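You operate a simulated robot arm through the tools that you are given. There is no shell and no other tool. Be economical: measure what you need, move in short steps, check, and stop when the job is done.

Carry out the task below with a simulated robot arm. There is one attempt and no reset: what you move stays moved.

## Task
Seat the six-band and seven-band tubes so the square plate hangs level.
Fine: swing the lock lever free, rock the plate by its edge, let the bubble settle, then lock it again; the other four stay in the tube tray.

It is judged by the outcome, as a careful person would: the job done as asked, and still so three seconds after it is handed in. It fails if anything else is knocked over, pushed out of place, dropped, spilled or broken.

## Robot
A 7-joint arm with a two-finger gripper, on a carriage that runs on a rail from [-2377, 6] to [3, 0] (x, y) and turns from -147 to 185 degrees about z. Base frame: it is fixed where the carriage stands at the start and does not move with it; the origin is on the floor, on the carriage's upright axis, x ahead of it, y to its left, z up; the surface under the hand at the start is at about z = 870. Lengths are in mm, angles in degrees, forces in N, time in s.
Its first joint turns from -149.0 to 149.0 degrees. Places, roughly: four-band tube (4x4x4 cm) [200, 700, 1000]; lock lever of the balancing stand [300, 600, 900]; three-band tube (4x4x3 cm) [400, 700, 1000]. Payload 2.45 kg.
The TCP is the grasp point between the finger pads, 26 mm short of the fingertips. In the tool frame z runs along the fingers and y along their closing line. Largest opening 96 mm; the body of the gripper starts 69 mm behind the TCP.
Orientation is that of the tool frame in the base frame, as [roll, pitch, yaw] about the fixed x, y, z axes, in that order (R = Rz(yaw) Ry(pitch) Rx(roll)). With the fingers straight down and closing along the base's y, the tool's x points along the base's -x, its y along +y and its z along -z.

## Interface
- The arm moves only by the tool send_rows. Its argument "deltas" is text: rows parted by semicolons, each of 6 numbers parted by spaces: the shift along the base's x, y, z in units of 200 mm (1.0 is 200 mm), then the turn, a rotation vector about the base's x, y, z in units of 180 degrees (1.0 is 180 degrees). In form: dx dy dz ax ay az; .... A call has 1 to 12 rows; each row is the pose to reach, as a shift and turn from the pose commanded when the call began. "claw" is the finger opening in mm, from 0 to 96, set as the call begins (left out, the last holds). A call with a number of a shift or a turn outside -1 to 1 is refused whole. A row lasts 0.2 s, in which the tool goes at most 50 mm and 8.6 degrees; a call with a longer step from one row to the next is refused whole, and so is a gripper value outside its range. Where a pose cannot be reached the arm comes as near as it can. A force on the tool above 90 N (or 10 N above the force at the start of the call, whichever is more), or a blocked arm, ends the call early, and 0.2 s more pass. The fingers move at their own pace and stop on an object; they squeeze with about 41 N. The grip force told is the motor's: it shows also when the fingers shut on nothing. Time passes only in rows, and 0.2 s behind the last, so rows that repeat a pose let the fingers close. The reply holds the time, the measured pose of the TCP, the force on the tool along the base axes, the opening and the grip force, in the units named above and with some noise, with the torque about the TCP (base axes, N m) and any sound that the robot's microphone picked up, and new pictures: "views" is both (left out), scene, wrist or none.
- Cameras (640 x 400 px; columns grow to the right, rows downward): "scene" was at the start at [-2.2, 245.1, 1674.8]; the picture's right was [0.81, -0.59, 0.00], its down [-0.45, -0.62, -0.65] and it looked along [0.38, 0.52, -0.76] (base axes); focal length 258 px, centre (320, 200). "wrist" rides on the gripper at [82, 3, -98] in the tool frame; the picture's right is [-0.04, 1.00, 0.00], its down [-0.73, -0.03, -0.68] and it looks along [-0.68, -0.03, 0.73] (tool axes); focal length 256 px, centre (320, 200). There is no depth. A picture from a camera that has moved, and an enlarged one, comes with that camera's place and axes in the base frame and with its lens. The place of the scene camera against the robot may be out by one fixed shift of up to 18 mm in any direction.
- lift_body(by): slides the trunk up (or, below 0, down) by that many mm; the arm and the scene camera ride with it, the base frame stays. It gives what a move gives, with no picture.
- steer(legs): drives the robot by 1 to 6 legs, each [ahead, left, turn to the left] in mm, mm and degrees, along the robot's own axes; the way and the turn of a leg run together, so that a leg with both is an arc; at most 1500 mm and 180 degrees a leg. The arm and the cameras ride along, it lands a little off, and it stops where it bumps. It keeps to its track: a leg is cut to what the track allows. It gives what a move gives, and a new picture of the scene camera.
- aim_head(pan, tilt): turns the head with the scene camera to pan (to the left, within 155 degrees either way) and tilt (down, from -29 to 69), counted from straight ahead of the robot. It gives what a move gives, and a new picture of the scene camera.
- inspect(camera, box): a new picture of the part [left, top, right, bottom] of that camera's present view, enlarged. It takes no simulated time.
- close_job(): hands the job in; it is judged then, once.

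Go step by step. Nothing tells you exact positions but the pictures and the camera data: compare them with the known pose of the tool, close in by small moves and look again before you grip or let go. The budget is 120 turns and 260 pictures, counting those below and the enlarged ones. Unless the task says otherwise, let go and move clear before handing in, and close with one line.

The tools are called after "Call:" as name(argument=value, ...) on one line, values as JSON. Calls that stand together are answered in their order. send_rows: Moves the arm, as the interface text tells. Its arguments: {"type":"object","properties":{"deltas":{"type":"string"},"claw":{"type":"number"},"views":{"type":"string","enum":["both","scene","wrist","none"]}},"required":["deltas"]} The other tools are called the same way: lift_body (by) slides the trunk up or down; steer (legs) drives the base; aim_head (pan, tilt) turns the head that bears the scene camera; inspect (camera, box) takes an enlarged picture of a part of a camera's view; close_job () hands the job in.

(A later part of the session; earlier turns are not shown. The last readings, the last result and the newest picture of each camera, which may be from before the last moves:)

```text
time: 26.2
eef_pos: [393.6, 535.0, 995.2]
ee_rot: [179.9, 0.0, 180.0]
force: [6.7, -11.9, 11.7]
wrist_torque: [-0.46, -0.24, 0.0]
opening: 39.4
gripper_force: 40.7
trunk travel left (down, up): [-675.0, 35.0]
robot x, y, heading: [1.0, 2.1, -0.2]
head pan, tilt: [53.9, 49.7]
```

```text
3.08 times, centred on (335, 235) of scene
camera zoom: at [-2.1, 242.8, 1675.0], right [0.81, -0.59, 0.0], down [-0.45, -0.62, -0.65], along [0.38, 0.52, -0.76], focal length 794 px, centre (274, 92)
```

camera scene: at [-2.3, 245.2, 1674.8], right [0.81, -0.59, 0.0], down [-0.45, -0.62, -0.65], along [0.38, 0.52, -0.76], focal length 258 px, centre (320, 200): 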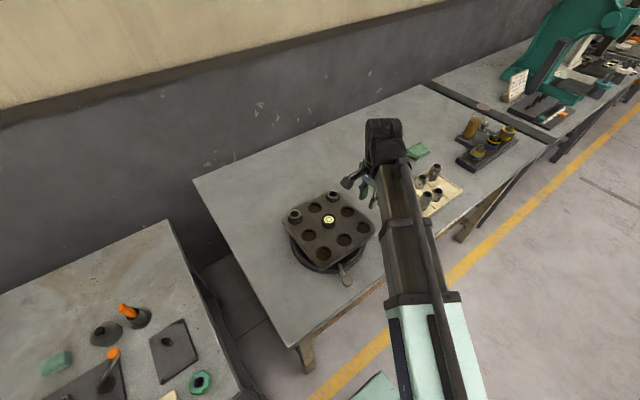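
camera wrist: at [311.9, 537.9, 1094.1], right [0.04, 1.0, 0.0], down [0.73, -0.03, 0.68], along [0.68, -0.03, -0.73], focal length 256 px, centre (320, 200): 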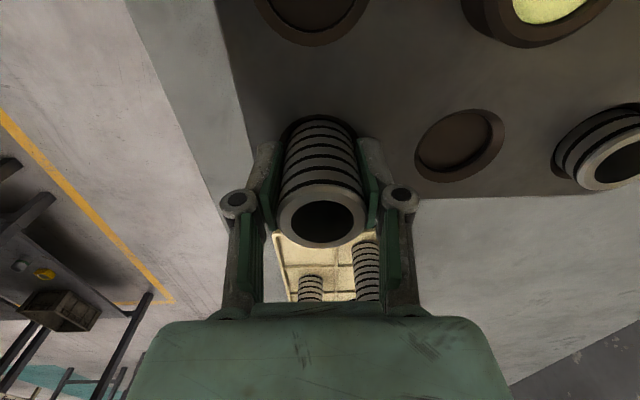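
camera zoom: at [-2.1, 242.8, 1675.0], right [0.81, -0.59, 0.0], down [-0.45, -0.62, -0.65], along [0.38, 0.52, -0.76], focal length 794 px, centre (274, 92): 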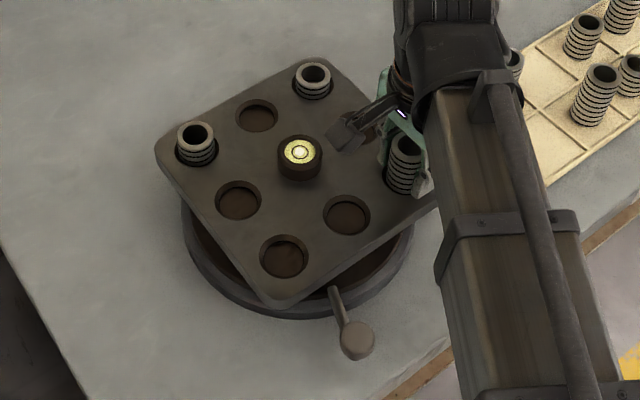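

One band is below the plate surface, matching the other seated tubes. I'll ease the sideways load and open slightly so it can drop home.

Call:
send_rows(deltas="0.003 -0.005 0 0 0 0;0.004 -0.008 0 0 0 0;0.004 -0.008 0 0 0 0", views="none")

Call:
send_rows(deltas="0 0 0 0 0 0;0 0 0 0 0 0", claw=48, views="wrist")

Call:
inspect(camera="wrist", box=[260, 100, 380, 250])

```text
time: 27.0
eef_pos: [393.0, 533.5, 996.7]
ee_rot: [179.8, 0.0, -179.9]
force: [1.0, -1.4, 12.8]
wrist_torque: [0.0, -0.04, 0.0]
opening: 39.3
gripper_force: 41.5
trunk travel left (down, up): [-675.0, 35.0]
robot x, y, heading: [-0.7, 6.4, 0.2]
head pan, tilt: [53.9, 49.7]
```

```text
time: 27.6
eef_pos: [394.9, 533.5, 995.2]
ee_rot: [180.0, 0.0, -180.0]
force: [-0.1, 0.1, 0.7]
wrist_torque: [0.01, -0.01, 0.02]
opening: 47.9
gripper_force: 0.0
trunk travel left (down, up): [-675.0, 35.0]
robot x, y, heading: [0.2, -0.3, 0.3]
head pan, tilt: [53.9, 49.7]
camera wrist: at [312.9, 537.8, 1093.3], right [0.04, 1.0, 0.0], down [0.73, -0.03, 0.68], along [0.68, -0.03, -0.73], focal length 256 px, centre (320, 200)
```

wrist: 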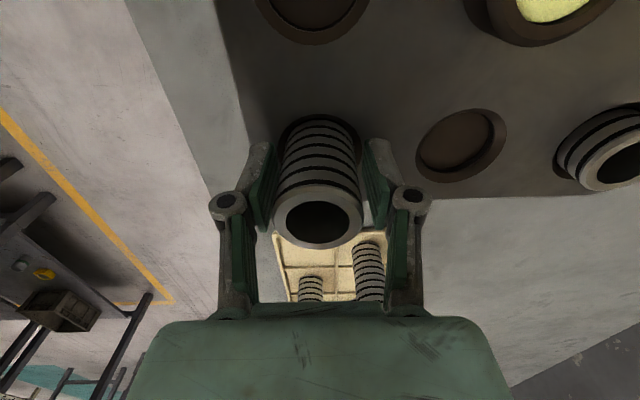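

```text
2.67 times, centred on (320, 175) of wrist
camera zoom: at [312.9, 537.8, 1093.3], right [0.04, 1.0, 0.0], down [0.73, -0.03, 0.68], along [0.68, -0.03, -0.73], focal length 683 px, centre (320, 267)
```

zoom: 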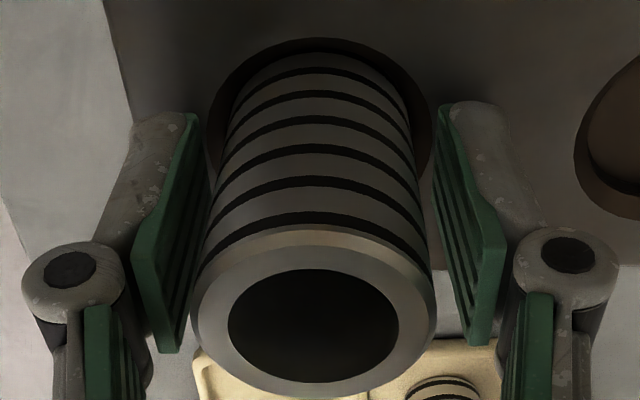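

The tube stays put when released. I'll retract straight up and look at it.

Call:
send_rows(deltas="0 0 0.05 0 0 0;0 0 0.2 0 0 0;0 0 0.4 0 0 0;0 0 0.55 0 0 0;-0.2 0.03 0.55 0 0 0;-0.4 0.06 0.55 0 0 0;-0.4 0.06 0.55 0 0 0", claw=56, views="both")

Call:
inspect(camera="wrist", box=[220, 0, 460, 200])

Call:
inspect(camera="scene", box=[270, 170, 400, 300])

```text
time: 29.2
eef_pos: [314.4, 545.5, 1108.1]
ee_rot: [-179.9, 0.0, -179.9]
force: [-0.2, 0.4, -0.2]
wrist_torque: [0.0, 0.01, -0.04]
opening: 56.1
gripper_force: 0.0
trunk travel left (down, up): [-675.0, 35.0]
robot x, y, heading: [-2.1, 5.5, 0.1]
head pan, tilt: [53.9, 49.7]
camera scene: at [-2.3, 245.2, 1674.8], right [0.81, -0.59, 0.0], down [-0.45, -0.62, -0.65], along [0.38, 0.52, -0.76], focal length 258 px, centre (320, 200)
camera wrist: at [233.2, 549.5, 1205.5], right [0.04, 1.0, 0.0], down [0.73, -0.03, 0.68], along [0.68, -0.03, -0.73], focal length 256 px, centre (320, 200)
```

scene: 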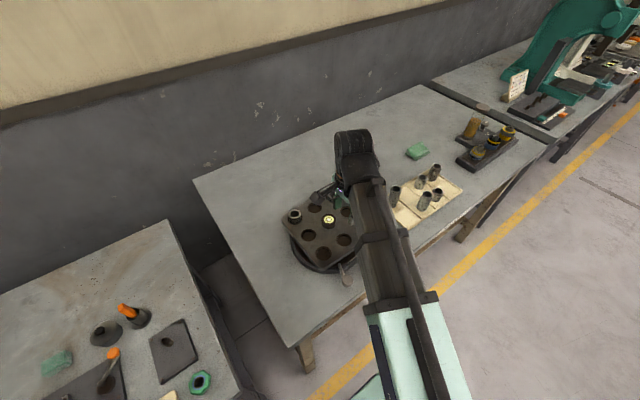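
wrist: 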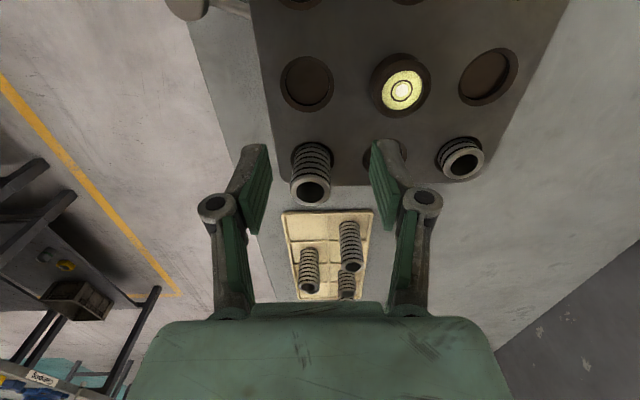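

```text
2.00 times, centred on (340, 100) of wrist
camera zoom: at [233.2, 549.5, 1205.5], right [0.04, 1.0, 0.0], down [0.73, -0.03, 0.68], along [0.68, -0.03, -0.73], focal length 512 px, centre (280, 400)
```

zoom: 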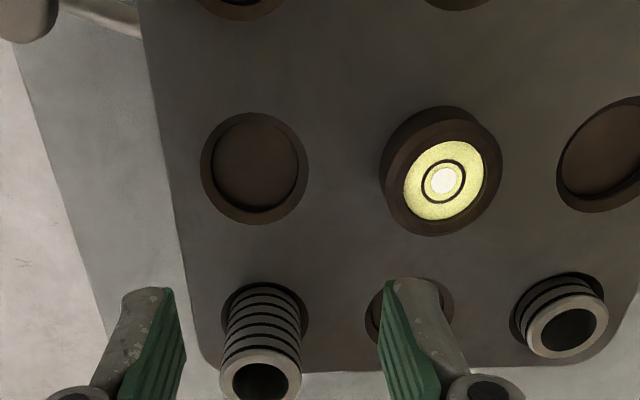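

```text
3.08 times, centred on (335, 235) of scene
camera zoom: at [-2.3, 245.2, 1674.8], right [0.81, -0.59, 0.0], down [-0.45, -0.62, -0.65], along [0.38, 0.52, -0.76], focal length 794 px, centre (274, 92)
```

zoom: 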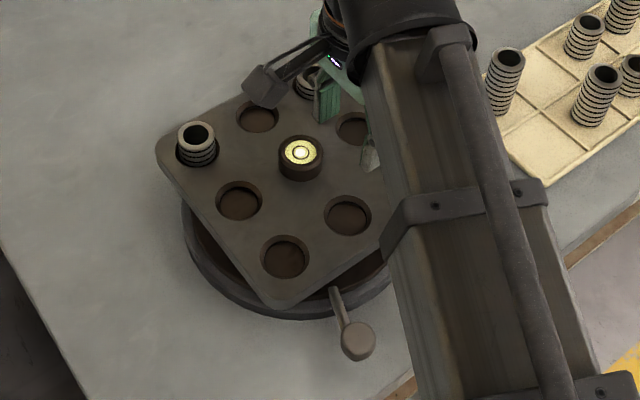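

Both views show the seven-band tube seated upright. Now to the six-band tube in the far part of the tray.

Call:
send_rows(deltas="0.24 0.03 0 0 0 0;0.48 0.06 0 0 0 0;0.72 0.1 0 0 0 0;0.96 0.14 0 0 0 0;1 0.15 0 0 0 0", claw=64, views="none")

Call:
send_rows(deltas="0.24 0.02 0 0 0 0;0.48 0.04 0 0 0 0;0.72 0.05 0 0 0 0;0.9 0.06 -0.1 0 0 0;0.9 0.06 -0.15 0 0 0;0.9 0.06 -0.15 0 0 0", views="wrist")

```text
time: 30.4
eef_pos: [512.6, 576.5, 1103.4]
ee_rot: [-179.9, 0.0, -179.9]
force: [0.0, -0.8, 0.3]
wrist_torque: [-0.02, 0.01, 0.02]
opening: 63.7
gripper_force: 0.1
trunk travel left (down, up): [-675.0, 35.0]
robot x, y, heading: [-3.9, 1.0, -0.3]
head pan, tilt: [53.9, 49.7]
```

```text
time: 31.8
eef_pos: [694.0, 588.4, 1074.4]
ee_rot: [-179.9, 0.0, 180.0]
force: [0.4, 0.2, -0.5]
wrist_torque: [-0.02, 0.02, -0.01]
opening: 64.1
gripper_force: 0.1
trunk travel left (down, up): [-675.0, 35.0]
robot x, y, heading: [1.7, 3.9, -0.2]
head pan, tilt: [53.9, 49.7]
camera wrist: at [613.2, 592.1, 1172.0], right [0.04, 1.0, 0.0], down [0.73, -0.03, 0.68], along [0.68, -0.03, -0.73], focal length 256 px, centre (320, 200)
```

wrist: 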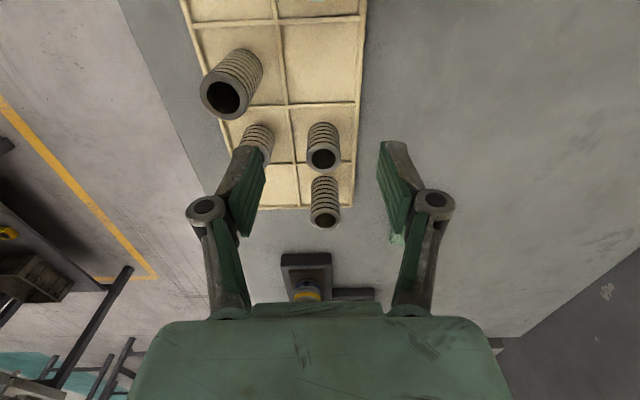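

Call:
inspect(camera="wrist", box=[290, 110, 360, 180])

Call:
inspect(camera="wrist", box=[290, 165, 360, 235])

```text
5.71 times, centred on (325, 145) of wrist
camera zoom: at [613.2, 592.1, 1172.0], right [0.04, 1.0, 0.0], down [0.73, -0.03, 0.68], along [0.68, -0.03, -0.73], focal length 1463 px, centre (291, 514)
```

zoom: 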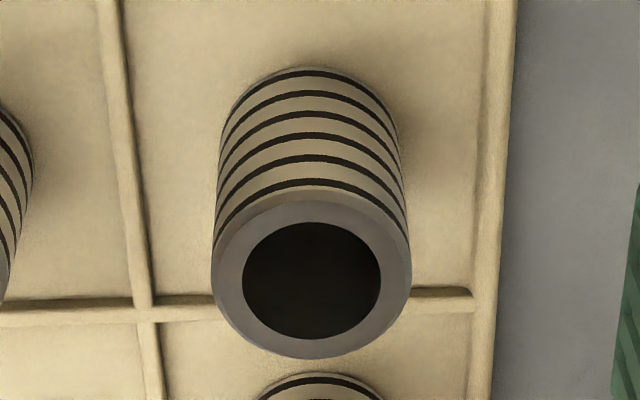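

```text
5.71 times, centred on (325, 200) of wrist
camera zoom: at [613.2, 592.1, 1172.0], right [0.04, 1.0, 0.0], down [0.73, -0.03, 0.68], along [0.68, -0.03, -0.73], focal length 1463 px, centre (291, 200)
```

zoom: 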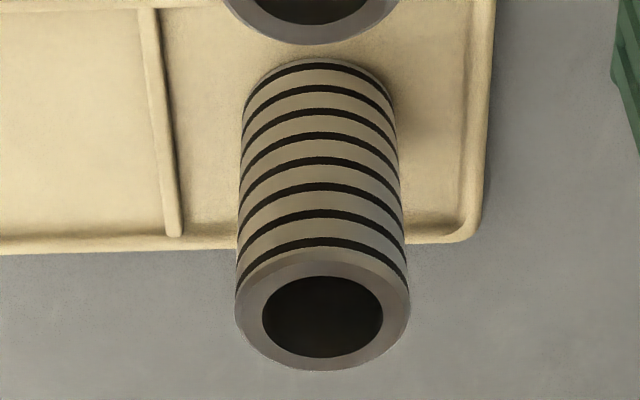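

Confirmed: six bands on this one, eight on the tube behind it. Target is about (775, 589) with its top at z≈933; moving above it.

Call:
send_rows(deltas="0.15 0.003 -0.05 0 0 0;0.3 0.003 -0.15 0 0 0;0.404 0.003 -0.3 0 0 0;0.404 0.003 -0.4 0 0 0;0.404 0.003 -0.4 0 0 0", claw=64, views="wrist")

```text
time: 33.0
eef_pos: [774.6, 589.2, 995.0]
ee_rot: [179.9, 0.0, 180.0]
force: [-0.8, -0.6, 0.6]
wrist_torque: [0.02, 0.01, 0.01]
opening: 63.9
gripper_force: 0.1
trunk travel left (down, up): [-675.0, 35.0]
robot x, y, heading: [-4.6, -0.8, -0.1]
head pan, tilt: [53.9, 49.7]
camera wrist: at [693.5, 593.0, 1093.4], right [0.04, 1.0, 0.0], down [0.73, -0.03, 0.68], along [0.68, -0.03, -0.73], focal length 256 px, centre (320, 200)
```

wrist: 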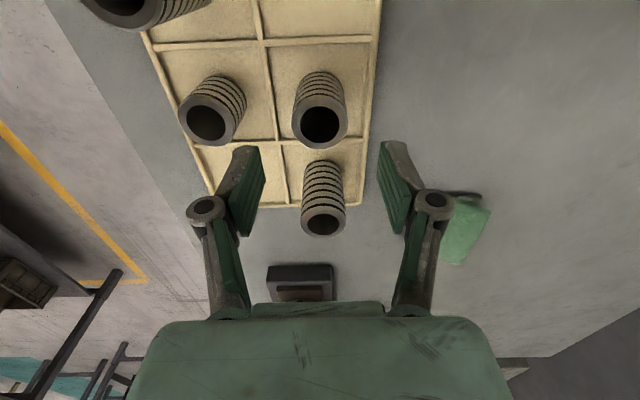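

On target. Descending to z≈913 and gripping.

Call:
send_rows(deltas="0 0.002 -0.15 0 0 0;0 0.002 -0.3 0 0 0;0 0.002 -0.41 0 0 0;0 0.002 -0.41 0 0 0", claw=64, views="wrist")

Call:
send_rows(deltas="0 0 0 0 0 0;0 0 0 0 0 0;0 0 0 0 0 0;0 0 0 0 0 0", claw=0, views="none")

Call:
send_rows(deltas="0 0 0.02 0 0 0;0 0 0.05 0 0 0;0 0 0.1 0 0 0;0 0 0.15 0 0 0;0 0 0.15 0 0 0", views="wrist")

```text
time: 34.0
eef_pos: [774.8, 588.9, 912.0]
ee_rot: [179.9, 0.0, -180.0]
force: [0.7, 0.1, 0.5]
wrist_torque: [0.02, 0.0, -0.01]
opening: 64.1
gripper_force: 0.0
trunk travel left (down, up): [-675.0, 35.0]
robot x, y, heading: [-0.5, 2.0, -0.3]
head pan, tilt: [53.9, 49.7]
camera wrist: at [693.0, 593.0, 1010.7], right [0.04, 1.0, 0.0], down [0.73, -0.03, 0.68], along [0.68, -0.03, -0.73], focal length 256 px, centre (320, 200)
```

wrist: 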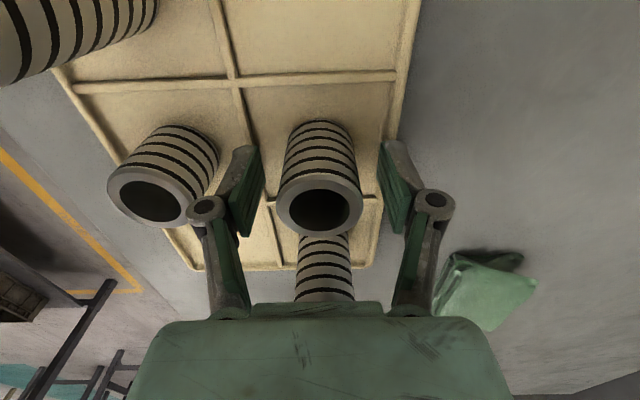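

```text
time: 35.0
eef_pos: [773.7, 589.4, 912.2]
ee_rot: [-179.9, 0.0, -180.0]
force: [0.4, -0.5, 1.3]
wrist_torque: [-0.07, 0.0, -0.01]
opening: 39.3
gripper_force: 41.4
trunk travel left (down, up): [-675.0, 35.0]
robot x, y, heading: [-1.2, -1.7, -0.0]
head pan, tilt: [53.9, 49.7]
```

```text
time: 36.2
eef_pos: [773.4, 589.9, 944.6]
ee_rot: [179.9, 0.0, 179.9]
force: [0.5, -0.1, -2.5]
wrist_torque: [0.02, 0.01, -0.02]
opening: 39.0
gripper_force: 41.1
trunk travel left (down, up): [-675.0, 35.0]
robot x, y, heading: [-3.1, 0.0, -0.0]
head pan, tilt: [53.9, 49.7]
camera wrist: at [692.8, 593.4, 1042.2], right [0.04, 1.0, 0.0], down [0.73, -0.03, 0.68], along [0.68, -0.03, -0.73], focal length 256 px, centre (320, 200)
```

wrist: 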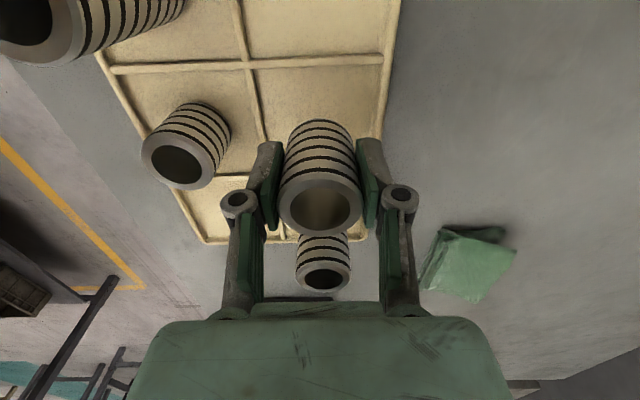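

Held. Lifting and carrying it toward the plate's near-middle hole (233, 613).

Call:
send_rows(deltas="0 0 0.1 0 0 0;0 0 0.25 0 0 0;0 0 0.4 0 0 0;0 0 0.55 0 0 0;0 0 0.7 0 0 0;0 0 0.83 0 0 0;-0.12 0 0.83 0 0 0;-0.27 0.01 0.83 0 0 0;-0.42 0.02 0.83 0 0 0;-0.57 0.03 0.83 0 0 0;-0.72 0.04 0.83 0 0 0;-0.87 0.05 0.83 0 0 0", views="none")

Call:
send_rows(deltas="-0.15 0.01 0 0 0 0;-0.3 0.02 0 0 0 0;-0.45 0.03 0 0 0 0;-0.6 0.04 0 0 0 0;-0.75 0.05 0 0 0 0;-0.9 0.06 0 0 0 0;-1 0.07 0 0 0 0", views="none")

Call:
send_rows(deltas="-0.15 0 0 0 0 0;-0.3 0 0 0 0 0;-0.45 0 0 0 0 0;-0.6 0 0 0 0 0;-0.73 0 0 0 0 0;-0.73 0 0 0 0 0", views="both")

Call:
inspect(camera="wrist", box=[250, 0, 410, 120])

Call:
inspect(camera="wrist", box=[260, 100, 380, 250])

```text
time: 38.8
eef_pos: [598.6, 600.7, 1108.5]
ee_rot: [-180.0, 0.0, -179.9]
force: [0.0, 0.1, -3.6]
wrist_torque: [-0.03, 0.01, 0.0]
opening: 39.0
gripper_force: 41.0
trunk travel left (down, up): [-675.0, 35.0]
robot x, y, heading: [-3.8, 0.3, 0.2]
head pan, tilt: [53.9, 49.7]
```

```text
time: 40.4
eef_pos: [401.1, 613.9, 1109.9]
ee_rot: [180.0, 0.0, 180.0]
force: [-0.3, -0.2, -2.7]
wrist_torque: [0.0, -0.02, 0.0]
opening: 39.1
gripper_force: 40.7
trunk travel left (down, up): [-675.0, 35.0]
robot x, y, heading: [1.5, -0.9, 0.1]
head pan, tilt: [53.9, 49.7]
```

```text
time: 41.8
eef_pos: [254.6, 612.5, 1111.0]
ee_rot: [180.0, -0.1, 180.0]
force: [-0.2, -0.6, -2.8]
wrist_torque: [0.0, 0.03, 0.0]
opening: 39.0
gripper_force: 41.4
trunk travel left (down, up): [-675.0, 35.0]
robot x, y, heading: [1.3, -3.9, 0.0]
head pan, tilt: [53.9, 49.7]
camera scene: at [-2.2, 245.4, 1674.8], right [0.81, -0.59, 0.0], down [-0.45, -0.62, -0.65], along [0.38, 0.52, -0.76], focal length 258 px, centre (320, 200)
camera wrist: at [173.6, 615.3, 1208.5], right [0.04, 1.0, 0.0], down [0.73, -0.03, 0.68], along [0.68, -0.03, -0.73], focal length 256 px, centre (320, 200)
```

scene: 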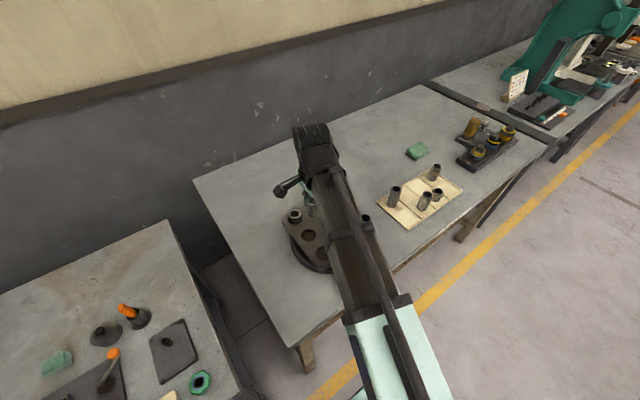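
wrist: 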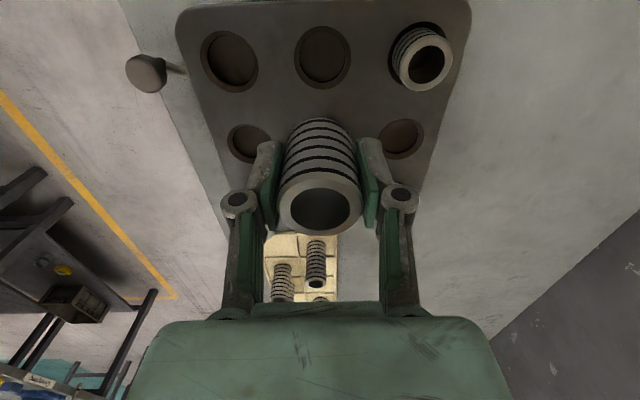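

```text
3.33 times, centred on (330, 60) of wrist
camera zoom: at [173.6, 615.3, 1208.5], right [0.04, 1.0, 0.0], down [0.73, -0.03, 0.68], along [0.68, -0.03, -0.73], focal length 853 px, centre (287, 667)
```

zoom: 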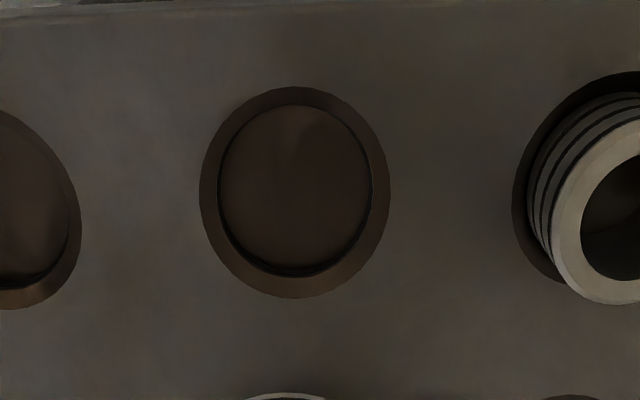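

```text
2.67 times, centred on (320, 175) of wrist
camera zoom: at [173.6, 615.3, 1208.5], right [0.04, 1.0, 0.0], down [0.73, -0.03, 0.68], along [0.68, -0.03, -0.73], focal length 683 px, centre (320, 267)
```

zoom: 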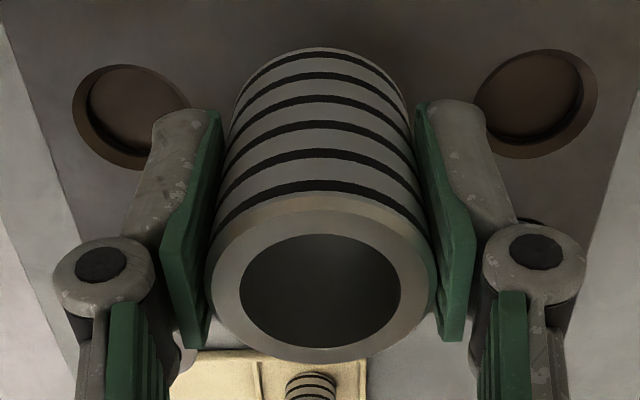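

The hole is at about (233.5, 614.4), and the six-band tube is centred in the grip. Moving over and lowering to just above the plate.

Call:
send_rows(deltas="-0.05 0.003 0 0 0 0;-0.105 0.006 -0.05 0 0 0;-0.105 0.006 -0.15 0 0 0;-0.105 0.006 -0.25 0 0 0;-0.105 0.006 -0.35 0 0 0;-0.105 0.006 -0.455 0 0 0;-0.105 0.006 -0.455 0 0 0", views="wrist")

Call:
inspect(camera="wrist", box=[250, 70, 390, 190])

```text
time: 43.4
eef_pos: [233.0, 616.0, 1017.9]
ee_rot: [180.0, 0.0, -179.9]
force: [0.3, -0.5, -2.7]
wrist_torque: [0.01, 0.0, 0.0]
opening: 39.2
gripper_force: 41.2
trunk travel left (down, up): [-675.0, 35.0]
robot x, y, heading: [-0.4, 0.7, -0.0]
head pan, tilt: [53.9, 49.7]
camera wrist: at [152.7, 618.8, 1117.3], right [0.04, 1.0, 0.0], down [0.73, -0.03, 0.68], along [0.68, -0.03, -0.73], focal length 256 px, centre (320, 200)
```

wrist: 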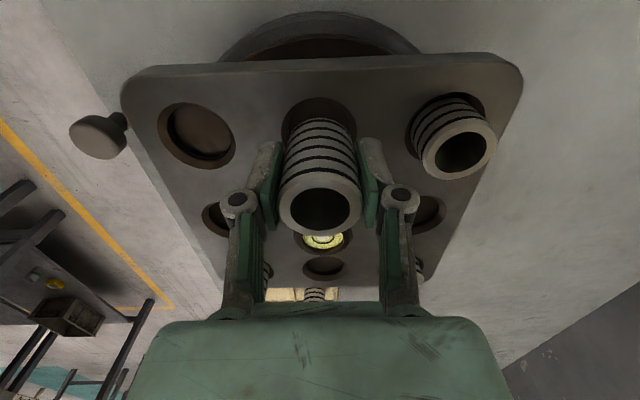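

```text
3.33 times, centred on (320, 130) of wrist
camera zoom: at [152.7, 618.8, 1117.3], right [0.04, 1.0, 0.0], down [0.73, -0.03, 0.68], along [0.68, -0.03, -0.73], focal length 853 px, centre (320, 433)
```

zoom: 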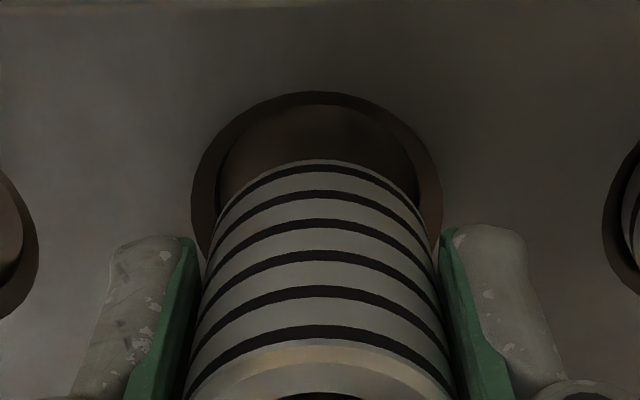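

Alignment within about a millimetre. Lowering in small steps.

Call:
send_rows(deltas="0 -0.004 -0.03 0 0 0;0.002 -0.004 -0.06 0 0 0;0.002 -0.004 -0.06 0 0 0", views="none")

Call:
send_rows(deltas="0 0 -0.015 0 0 0;0 0 -0.025 0 0 0;0 0 -0.025 0 0 0", views="wrist")

Call:
inspect(camera="wrist", box=[250, 80, 390, 240])

```text
time: 44.2
eef_pos: [234.2, 613.8, 1005.6]
ee_rot: [180.0, 0.0, -179.9]
force: [-0.4, -0.4, -2.5]
wrist_torque: [0.0, 0.01, -0.02]
opening: 39.2
gripper_force: 41.2
trunk travel left (down, up): [-675.0, 35.0]
robot x, y, heading: [-1.4, -0.0, 0.1]
head pan, tilt: [53.9, 49.7]
```

```text
time: 45.0
eef_pos: [234.4, 613.8, 1001.1]
ee_rot: [180.0, 0.0, 179.9]
force: [0.7, 0.3, -2.6]
wrist_torque: [0.03, -0.01, 0.0]
opening: 39.1
gripper_force: 41.1
trunk travel left (down, up): [-675.0, 35.0]
robot x, y, heading: [-2.3, -1.6, -0.1]
head pan, tilt: [53.9, 49.7]
camera wrist: at [152.9, 617.8, 1099.3], right [0.04, 1.0, 0.0], down [0.73, -0.03, 0.68], along [0.68, -0.03, -0.73], focal length 256 px, centre (320, 200)
```

wrist: 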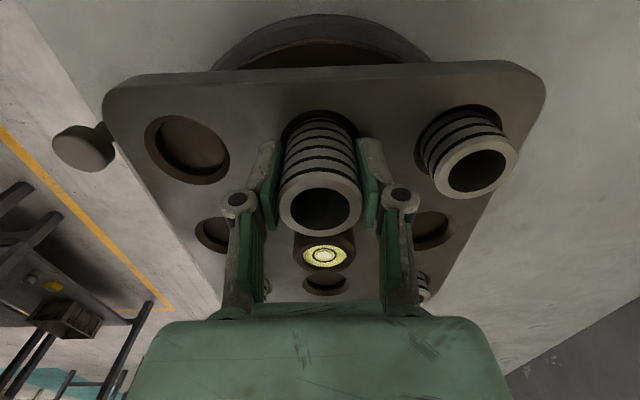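

```text
2.50 times, centred on (320, 160) of wrist
camera zoom: at [152.9, 617.8, 1099.3], right [0.04, 1.0, 0.0], down [0.73, -0.03, 0.68], along [0.68, -0.03, -0.73], focal length 640 px, centre (320, 300)
```

zoom: 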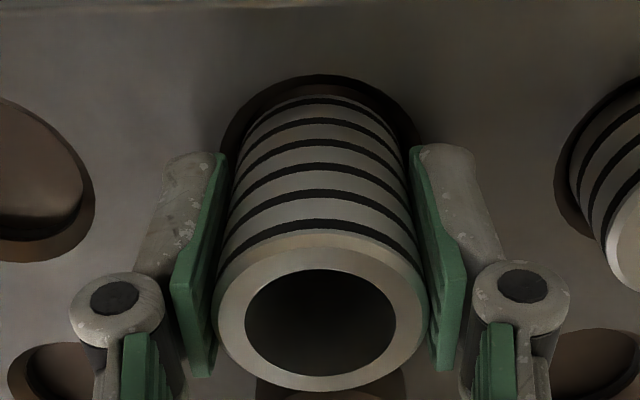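

Call:
send_rows(deltas="0 0 -0.01 0 0 0;0 0 -0.018 0 0 0;0 0 -0.018 0 0 0", views="none")

Call:
send_rows(deltas="0 0 -0.006 0 0 0;0 0 -0.01 0 0 0;0 0 -0.01 0 0 0", views="none")

```text
time: 45.8
eef_pos: [233.8, 613.0, 997.0]
ee_rot: [-180.0, 0.0, 179.9]
force: [-0.8, 1.8, -0.8]
wrist_torque: [0.04, -0.05, 0.05]
opening: 39.2
gripper_force: 41.2
trunk travel left (down, up): [-675.0, 35.0]
robot x, y, heading: [-1.4, -3.8, -0.1]
head pan, tilt: [53.9, 49.7]
```

```text
time: 46.6
eef_pos: [234.2, 614.1, 995.2]
ee_rot: [180.0, 0.0, 180.0]
force: [-2.9, 2.8, -1.6]
wrist_torque: [0.05, 0.04, 0.03]
opening: 39.0
gripper_force: 41.5
trunk travel left (down, up): [-675.0, 35.0]
robot x, y, heading: [-0.1, -2.2, -0.0]
head pan, tilt: [53.9, 49.7]
```

Light wall contact only and near the floor of the hole. Releasing so it settles the last couple of millimetres.

Call:
send_rows(deltas="0 0 0 0 0 0;0 0 0 0 0 0;0 0 0 0 0 0", claw=48, views="wrist")

Call:
inspect(camera="wrist", box=[250, 80, 390, 240])

```text
time: 47.4
eef_pos: [233.6, 613.2, 995.4]
ee_rot: [180.0, 0.0, 180.0]
force: [0.1, 0.5, 0.0]
wrist_torque: [-0.04, 0.0, 0.01]
opening: 48.2
gripper_force: 0.1
trunk travel left (down, up): [-675.0, 35.0]
robot x, y, heading: [0.6, -0.2, 0.0]
head pan, tilt: [53.9, 49.7]
camera wrist: at [153.0, 617.2, 1093.7], right [0.04, 1.0, 0.0], down [0.73, -0.03, 0.68], along [0.68, -0.03, -0.73], focal length 256 px, centre (320, 200)
```

wrist: 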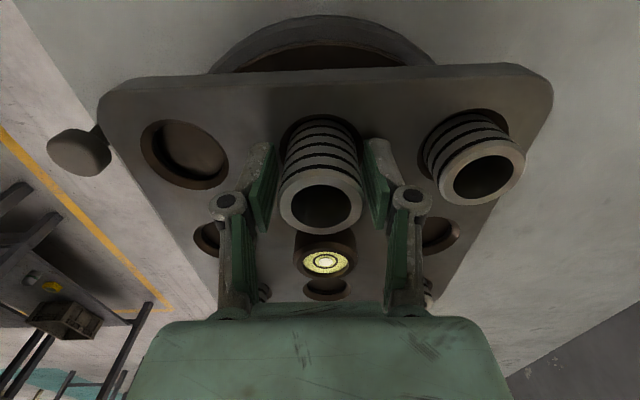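

```text
2.50 times, centred on (320, 160) of wrist
camera zoom: at [153.0, 617.2, 1093.7], right [0.04, 1.0, 0.0], down [0.73, -0.03, 0.68], along [0.68, -0.03, -0.73], focal length 640 px, centre (320, 300)
```

zoom: 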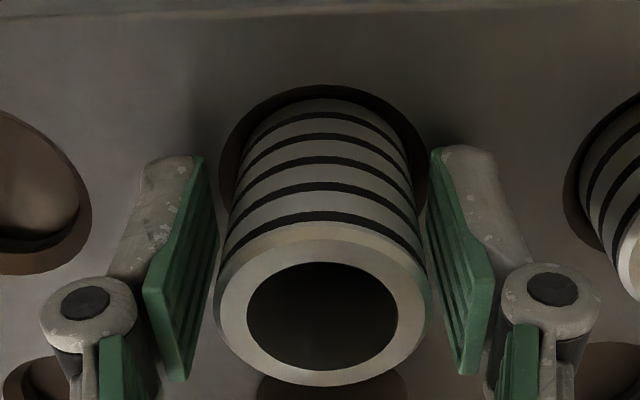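

Five bands show above the plate — seated. Retracting up and moving to view the plate and lock lever.

Call:
send_rows(deltas="0 0 0.05 0 0 0;0 0 0.2 0 0 0;0 0 0.4 0 0 0;0 0 0.6 0 0 0;0 -0.2 0.6 0 0 0;0 -0.4 0.6 0 0 0;0 -0.5 0.6 0 0 0;0 -0.5 0.6 0 0 0", claw=56, views="both")

Call:
inspect(camera="scene", box=[270, 170, 400, 300])

Call:
inspect(camera="wrist", box=[220, 0, 520, 200])

```text
time: 49.2
eef_pos: [233.9, 514.0, 1115.0]
ee_rot: [180.0, 0.0, 179.9]
force: [-0.3, -0.1, -0.5]
wrist_torque: [0.0, 0.0, -0.01]
opening: 56.2
gripper_force: 0.0
trunk travel left (down, up): [-675.0, 35.0]
robot x, y, heading: [1.5, 0.6, 0.2]
head pan, tilt: [53.9, 49.7]
camera scene: at [-2.2, 245.1, 1674.8], right [0.81, -0.59, 0.0], down [-0.45, -0.62, -0.65], along [0.38, 0.52, -0.76], focal length 258 px, centre (320, 200)
camera wrist: at [152.5, 517.7, 1213.4], right [0.04, 1.0, 0.0], down [0.73, -0.03, 0.68], along [0.68, -0.03, -0.73], focal length 256 px, centre (320, 200)
```

scene: 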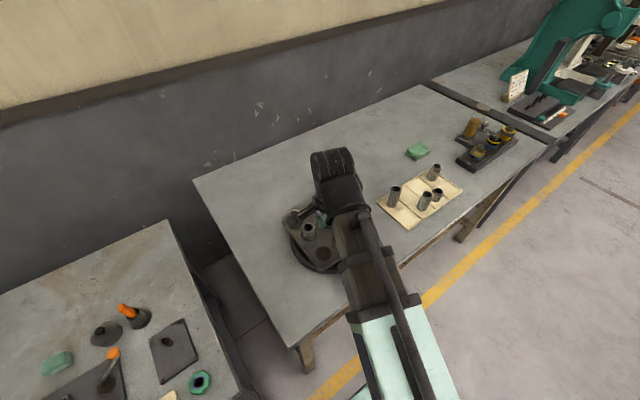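
wrist: 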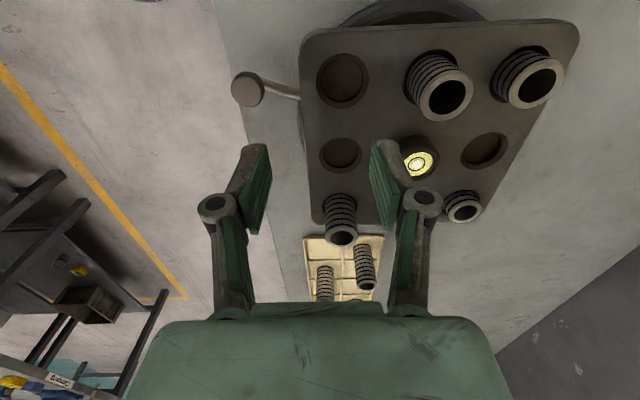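

```text
3.08 times, centred on (335, 235) of scene
camera zoom: at [-2.2, 245.1, 1674.8], right [0.81, -0.59, 0.0], down [-0.45, -0.62, -0.65], along [0.38, 0.52, -0.76], focal length 794 px, centre (274, 92)
```

zoom: 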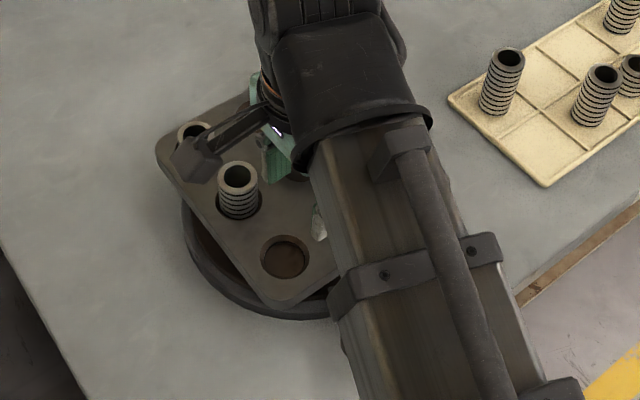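

```text
2.00 times, centred on (370, 100) of wrist
camera zoom: at [152.5, 517.7, 1213.4], right [0.04, 1.0, 0.0], down [0.73, -0.03, 0.68], along [0.68, -0.03, -0.73], focal length 512 px, centre (220, 400)
```

zoom: 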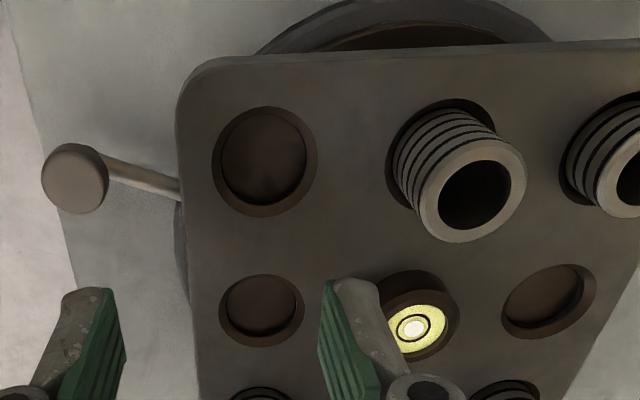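

The knob of the lock lever is at about (249, 435, 933), a bit close to the robot's axis. I'll back the carriage 250 mm along the rail to reach it comfortably and to view it better.

Call:
steer(legs=[[-250, 0, 0]])

Call:
inspect(camera="scene", box=[370, 160, 530, 260])

```text
time: 51.0
eef_pos: [-17.6, 517.0, 1113.8]
ee_rot: [179.9, 0.0, -179.9]
force: [0.4, -0.4, 0.5]
wrist_torque: [0.01, -0.01, 0.0]
opening: 55.7
gripper_force: 0.1
trunk travel left (down, up): [-675.0, 35.0]
robot x, y, heading: [-248.4, -2.0, 0.0]
head pan, tilt: [53.9, 49.7]
camera scene: at [-252.4, 245.7, 1674.8], right [0.81, -0.59, 0.0], down [-0.45, -0.62, -0.65], along [0.38, 0.52, -0.76], focal length 258 px, centre (320, 200)
```

scene: 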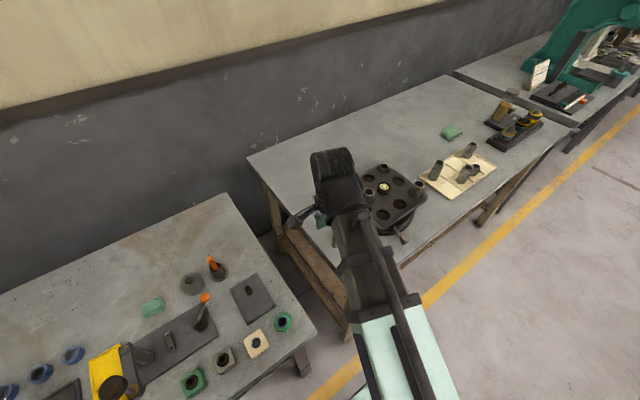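

```text
4.00 times, centred on (450, 210) of scene
camera zoom: at [-252.4, 245.7, 1674.8], right [0.81, -0.59, 0.0], down [-0.45, -0.62, -0.65], along [0.38, 0.52, -0.76], focal length 1032 px, centre (-200, 160)
```

zoom: 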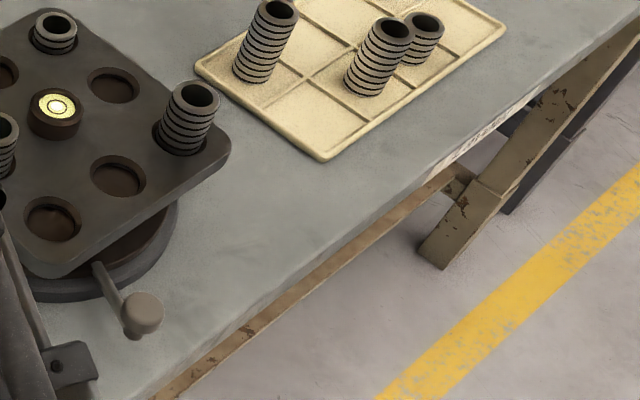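

Call:
send_rows(deltas="0.2 -0.08 0 0 0 0;0.4 -0.16 -0.05 0 0 0;0.6 -0.25 -0.15 0 0 0;0.8 -0.33 -0.25 0 0 0;0.95 -0.38 -0.35 0 0 0;0.95 -0.38 -0.35 0 0 0", claw=96, views="wrist")

Call:
inspect(camera="wrist", box=[240, 60, 560, 260])

```text
time: 52.4
eef_pos: [175.2, 438.2, 1045.9]
ee_rot: [-179.9, -0.1, -179.8]
force: [0.2, 0.8, -0.3]
wrist_torque: [0.04, 0.04, -0.03]
opening: 95.8
gripper_force: 0.0
trunk travel left (down, up): [-675.0, 35.0]
robot x, y, heading: [-248.1, 1.5, 0.1]
head pan, tilt: [53.9, 49.7]
camera wrist: at [93.5, 442.5, 1143.7], right [0.04, 1.0, 0.0], down [0.73, -0.03, 0.68], along [0.68, -0.03, -0.73], focal length 256 px, centre (320, 200)
```

wrist: 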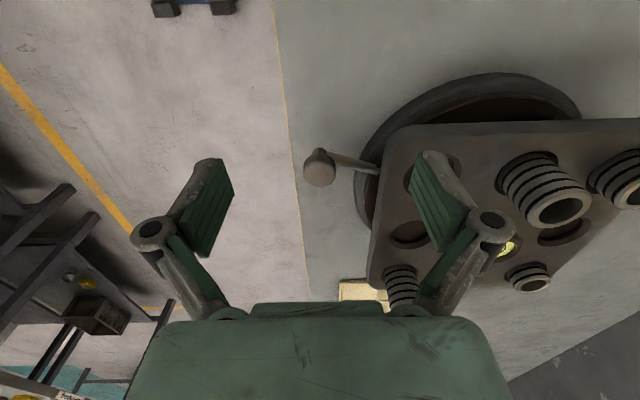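

```text
2.00 times, centred on (400, 160) of wrist
camera zoom: at [93.5, 442.5, 1143.7], right [0.04, 1.0, 0.0], down [0.73, -0.03, 0.68], along [0.68, -0.03, -0.73], focal length 512 px, centre (160, 280)
```

zoom: 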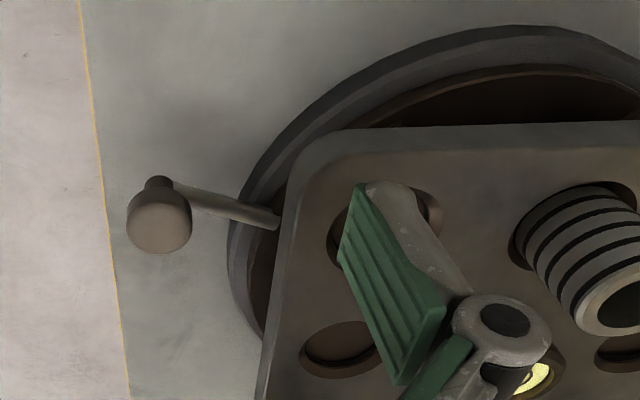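

The lever radiates from the stand's centre at z≈896, with a mushroom knob at (249, 436). I'll turn the tool 90° so the fingers straddle the knob along its swing, above it first.

Call:
send_rows(deltas="0.034 -0.001 0 0 0 0.0454;0.068 -0.002 0 0 0 0.0908;0.1 -0.003 0 0 0 0.1362;0.135 -0.004 0 0 0 0.1816;0.17 -0.005 0 0 0 0.227;0.2 -0.006 0 0 0 0.2724;0.235 -0.007 0 0 0 0.3178;0.27 -0.008 0 0 0 0.3632;0.3 -0.009 0 0 0 0.4086;0.335 -0.01 0 0 0 0.454;0.37 -0.01 0 0 0 0.5;0.37 -0.01 0 0 0 0.5", claw=64, views="both")

```text
time: 55.0
eef_pos: [247.3, 436.5, 1045.2]
ee_rot: [179.9, 0.0, -89.8]
force: [-0.2, -0.2, 1.1]
wrist_torque: [-0.01, 0.01, 0.0]
opening: 63.9
gripper_force: 0.0
trunk travel left (down, up): [-675.0, 35.0]
robot x, y, heading: [-252.9, 5.5, 0.2]
head pan, tilt: [53.9, 49.7]
camera scene: at [-252.0, 245.7, 1674.8], right [0.81, -0.59, 0.0], down [-0.45, -0.62, -0.65], along [0.38, 0.52, -0.76], focal length 258 px, centre (320, 200)
camera wrist: at [244.6, 355.7, 1143.2], right [-1.0, 0.04, 0.0], down [0.03, 0.73, 0.68], along [0.02, 0.68, -0.73], focal length 256 px, centre (320, 200)
```

scene: 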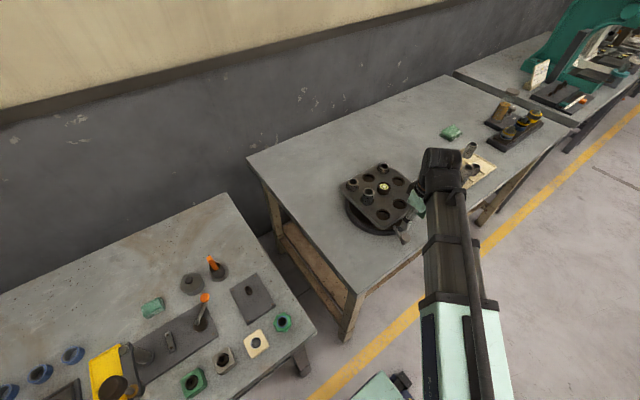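
wrist: 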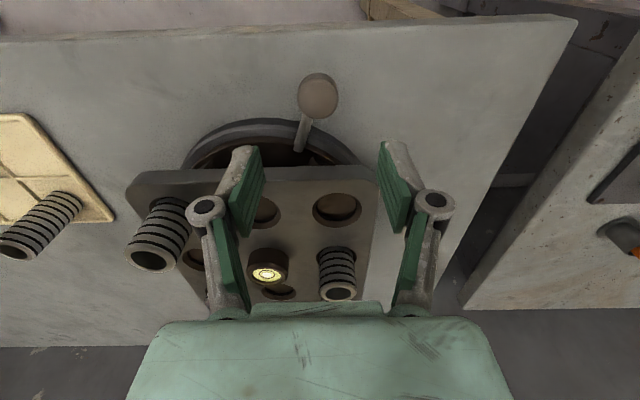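

Call:
inspect(camera="wrist", box=[180, 60, 390, 190])

Call:
inspect(camera="wrist", box=[240, 240, 300, 300])

```text
3.05 times, centred on (285, 125) of wrist
camera zoom: at [244.6, 355.7, 1143.2], right [-1.0, 0.04, 0.0], down [0.03, 0.73, 0.68], along [0.02, 0.68, -0.73], focal length 780 px, centre (427, 429)
```

zoom: 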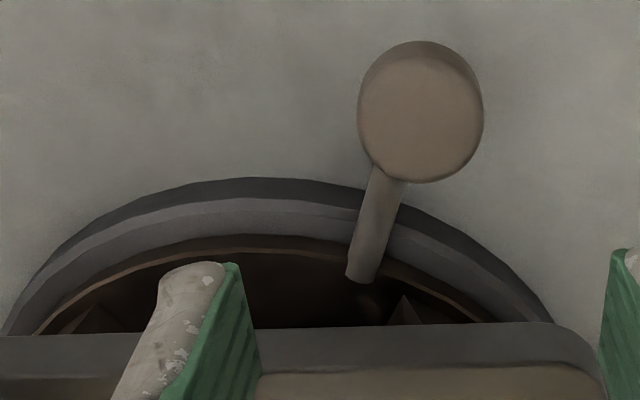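

```text
6.67 times, centred on (270, 270) of wrist
camera zoom: at [244.6, 355.7, 1143.2], right [-1.0, 0.04, 0.0], down [0.03, 0.73, 0.68], along [0.02, 0.68, -0.73], focal length 1707 px, centre (653, -267)
```

zoom: 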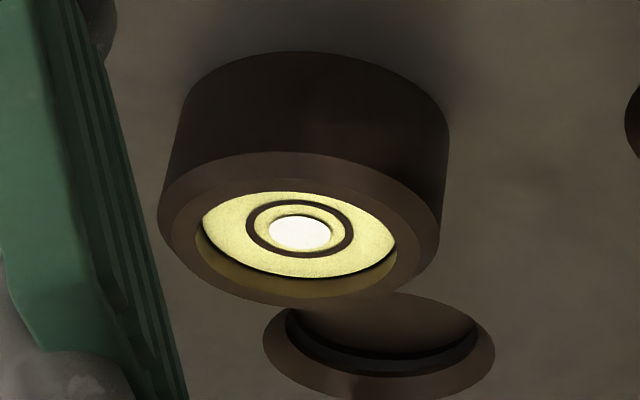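

Now descending to straddle the knob.

Call:
send_rows(deltas="0.006 -0.004 -0.2 0 0 0;0.006 -0.004 -0.4 0 0 0;0.006 -0.004 -0.5 0 0 0;0.006 -0.004 -0.6 0 0 0;0.006 -0.004 -0.6 0 0 0", claw=64, views="both")

```text
time: 56.2
eef_pos: [248.1, 435.7, 924.8]
ee_rot: [-179.9, 0.0, -89.9]
force: [0.4, -0.4, 0.3]
wrist_torque: [-0.03, 0.02, 0.0]
opening: 63.8
gripper_force: 0.1
trunk travel left (down, up): [-675.0, 35.0]
robot x, y, heading: [-246.7, 1.1, 0.0]
head pan, tilt: [53.9, 49.7]
camera scene: at [-252.0, 245.8, 1674.8], right [0.81, -0.59, 0.0], down [-0.45, -0.62, -0.65], along [0.38, 0.52, -0.76], focal length 258 px, centre (320, 200)
camera wrist: at [245.6, 354.8, 1022.2], right [-1.0, 0.04, 0.0], down [0.03, 0.73, 0.68], along [0.03, 0.68, -0.73], focal length 256 px, centre (320, 200)
```

scene: 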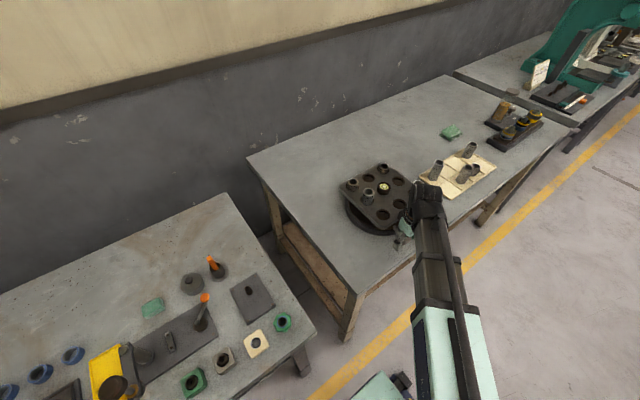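
wrist: 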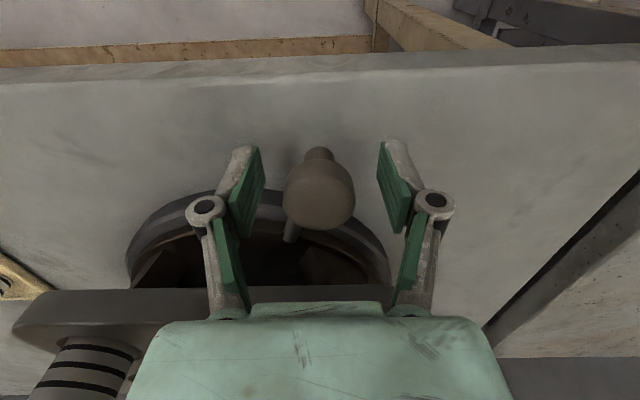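

The knob is between the fingers. I'll test a gentle push toward −x, watching the force.

Call:
send_rows(deltas="-0.04 0 0 0 0 0;-0.07 0 0 0 0 0;-0.09 0.003 0 0 0 0;-0.1 0.006 0 0 0 0;-0.11 0.01 0 0 0 0;-0.11 0.01 0 0 0 0", views="wrist")

```text
time: 57.6
eef_pos: [228.1, 437.2, 924.1]
ee_rot: [180.0, 0.0, -89.9]
force: [17.5, -4.6, -5.4]
wrist_torque: [-0.01, 0.24, -0.15]
opening: 73.2
gripper_force: 6.8
trunk travel left (down, up): [-675.0, 35.0]
robot x, y, heading: [-248.3, -2.6, 0.1]
head pan, tilt: [53.9, 49.7]
camera wrist: at [225.7, 356.3, 1022.5], right [-1.0, 0.04, 0.0], down [0.03, 0.73, 0.68], along [0.03, 0.68, -0.73], focal length 256 px, centre (320, 200)
```

wrist: 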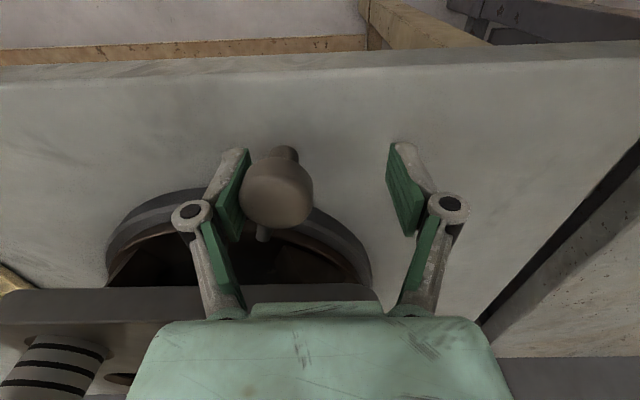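

That direction resists (17 N, fingers giving way). I'll go back and try +x.

Call:
send_rows(deltas="0.1 -0.006 0 0 0 0;0.15 -0.01 0 0 0 0;0.19 -0.012 0 0 0 0;0.21 -0.016 0 0 0 0;0.23 -0.02 0 0 0 0;0.23 -0.02 0 0 0 0", views="wrist")

```text
time: 59.0
eef_pos: [272.9, 435.0, 925.1]
ee_rot: [180.0, 0.0, -89.9]
force: [-0.8, -1.0, -0.7]
wrist_torque: [-0.03, -0.03, -0.03]
opening: 64.7
gripper_force: 0.2
trunk travel left (down, up): [-675.0, 35.0]
robot x, y, heading: [-249.6, -1.1, 0.0]
head pan, tilt: [53.9, 49.7]
camera wrist: at [269.8, 353.4, 1023.4], right [-1.0, 0.04, 0.0], down [0.03, 0.73, 0.68], along [0.03, 0.68, -0.73], focal length 256 px, centre (320, 200)
```

wrist: 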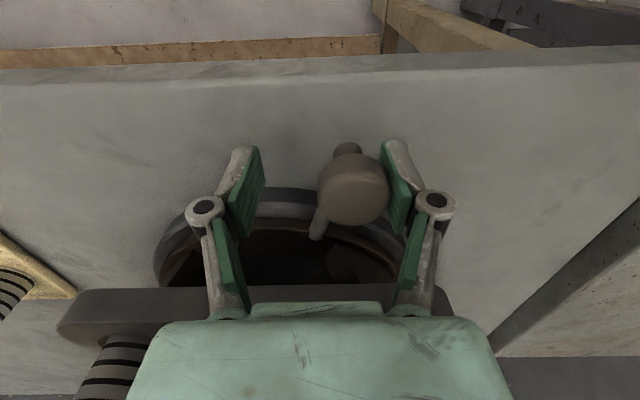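

The lever moves freely toward +x. Following its arc around the stand's centre.

Call:
send_rows(deltas="0.04 -0.012 0 0 0 0;0.08 -0.022 0 0 0 0;0.12 -0.032 0 0 0 0;0.16 -0.04 0 0 0 0;0.2 -0.046 0 0 0 0;0.2 -0.046 0 0 0 0", views="wrist")

```text
time: 60.4
eef_pos: [312.6, 425.1, 925.0]
ee_rot: [179.9, -0.2, -89.9]
force: [-0.4, -0.3, -0.6]
wrist_torque: [-0.02, 0.03, 0.03]
opening: 64.2
gripper_force: 0.0
trunk travel left (down, up): [-675.0, 35.0]
robot x, y, heading: [-247.7, 2.3, 0.1]
head pan, tilt: [53.9, 49.7]
camera wrist: at [309.7, 343.8, 1023.6], right [-1.0, 0.04, 0.0], down [0.03, 0.73, 0.68], along [0.03, 0.68, -0.73], focal length 256 px, centre (320, 200)
```

wrist: 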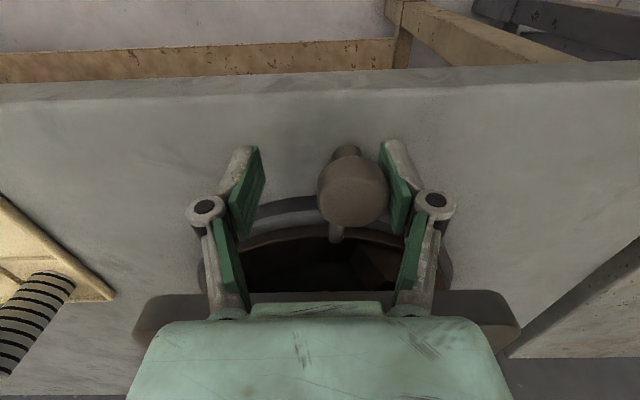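

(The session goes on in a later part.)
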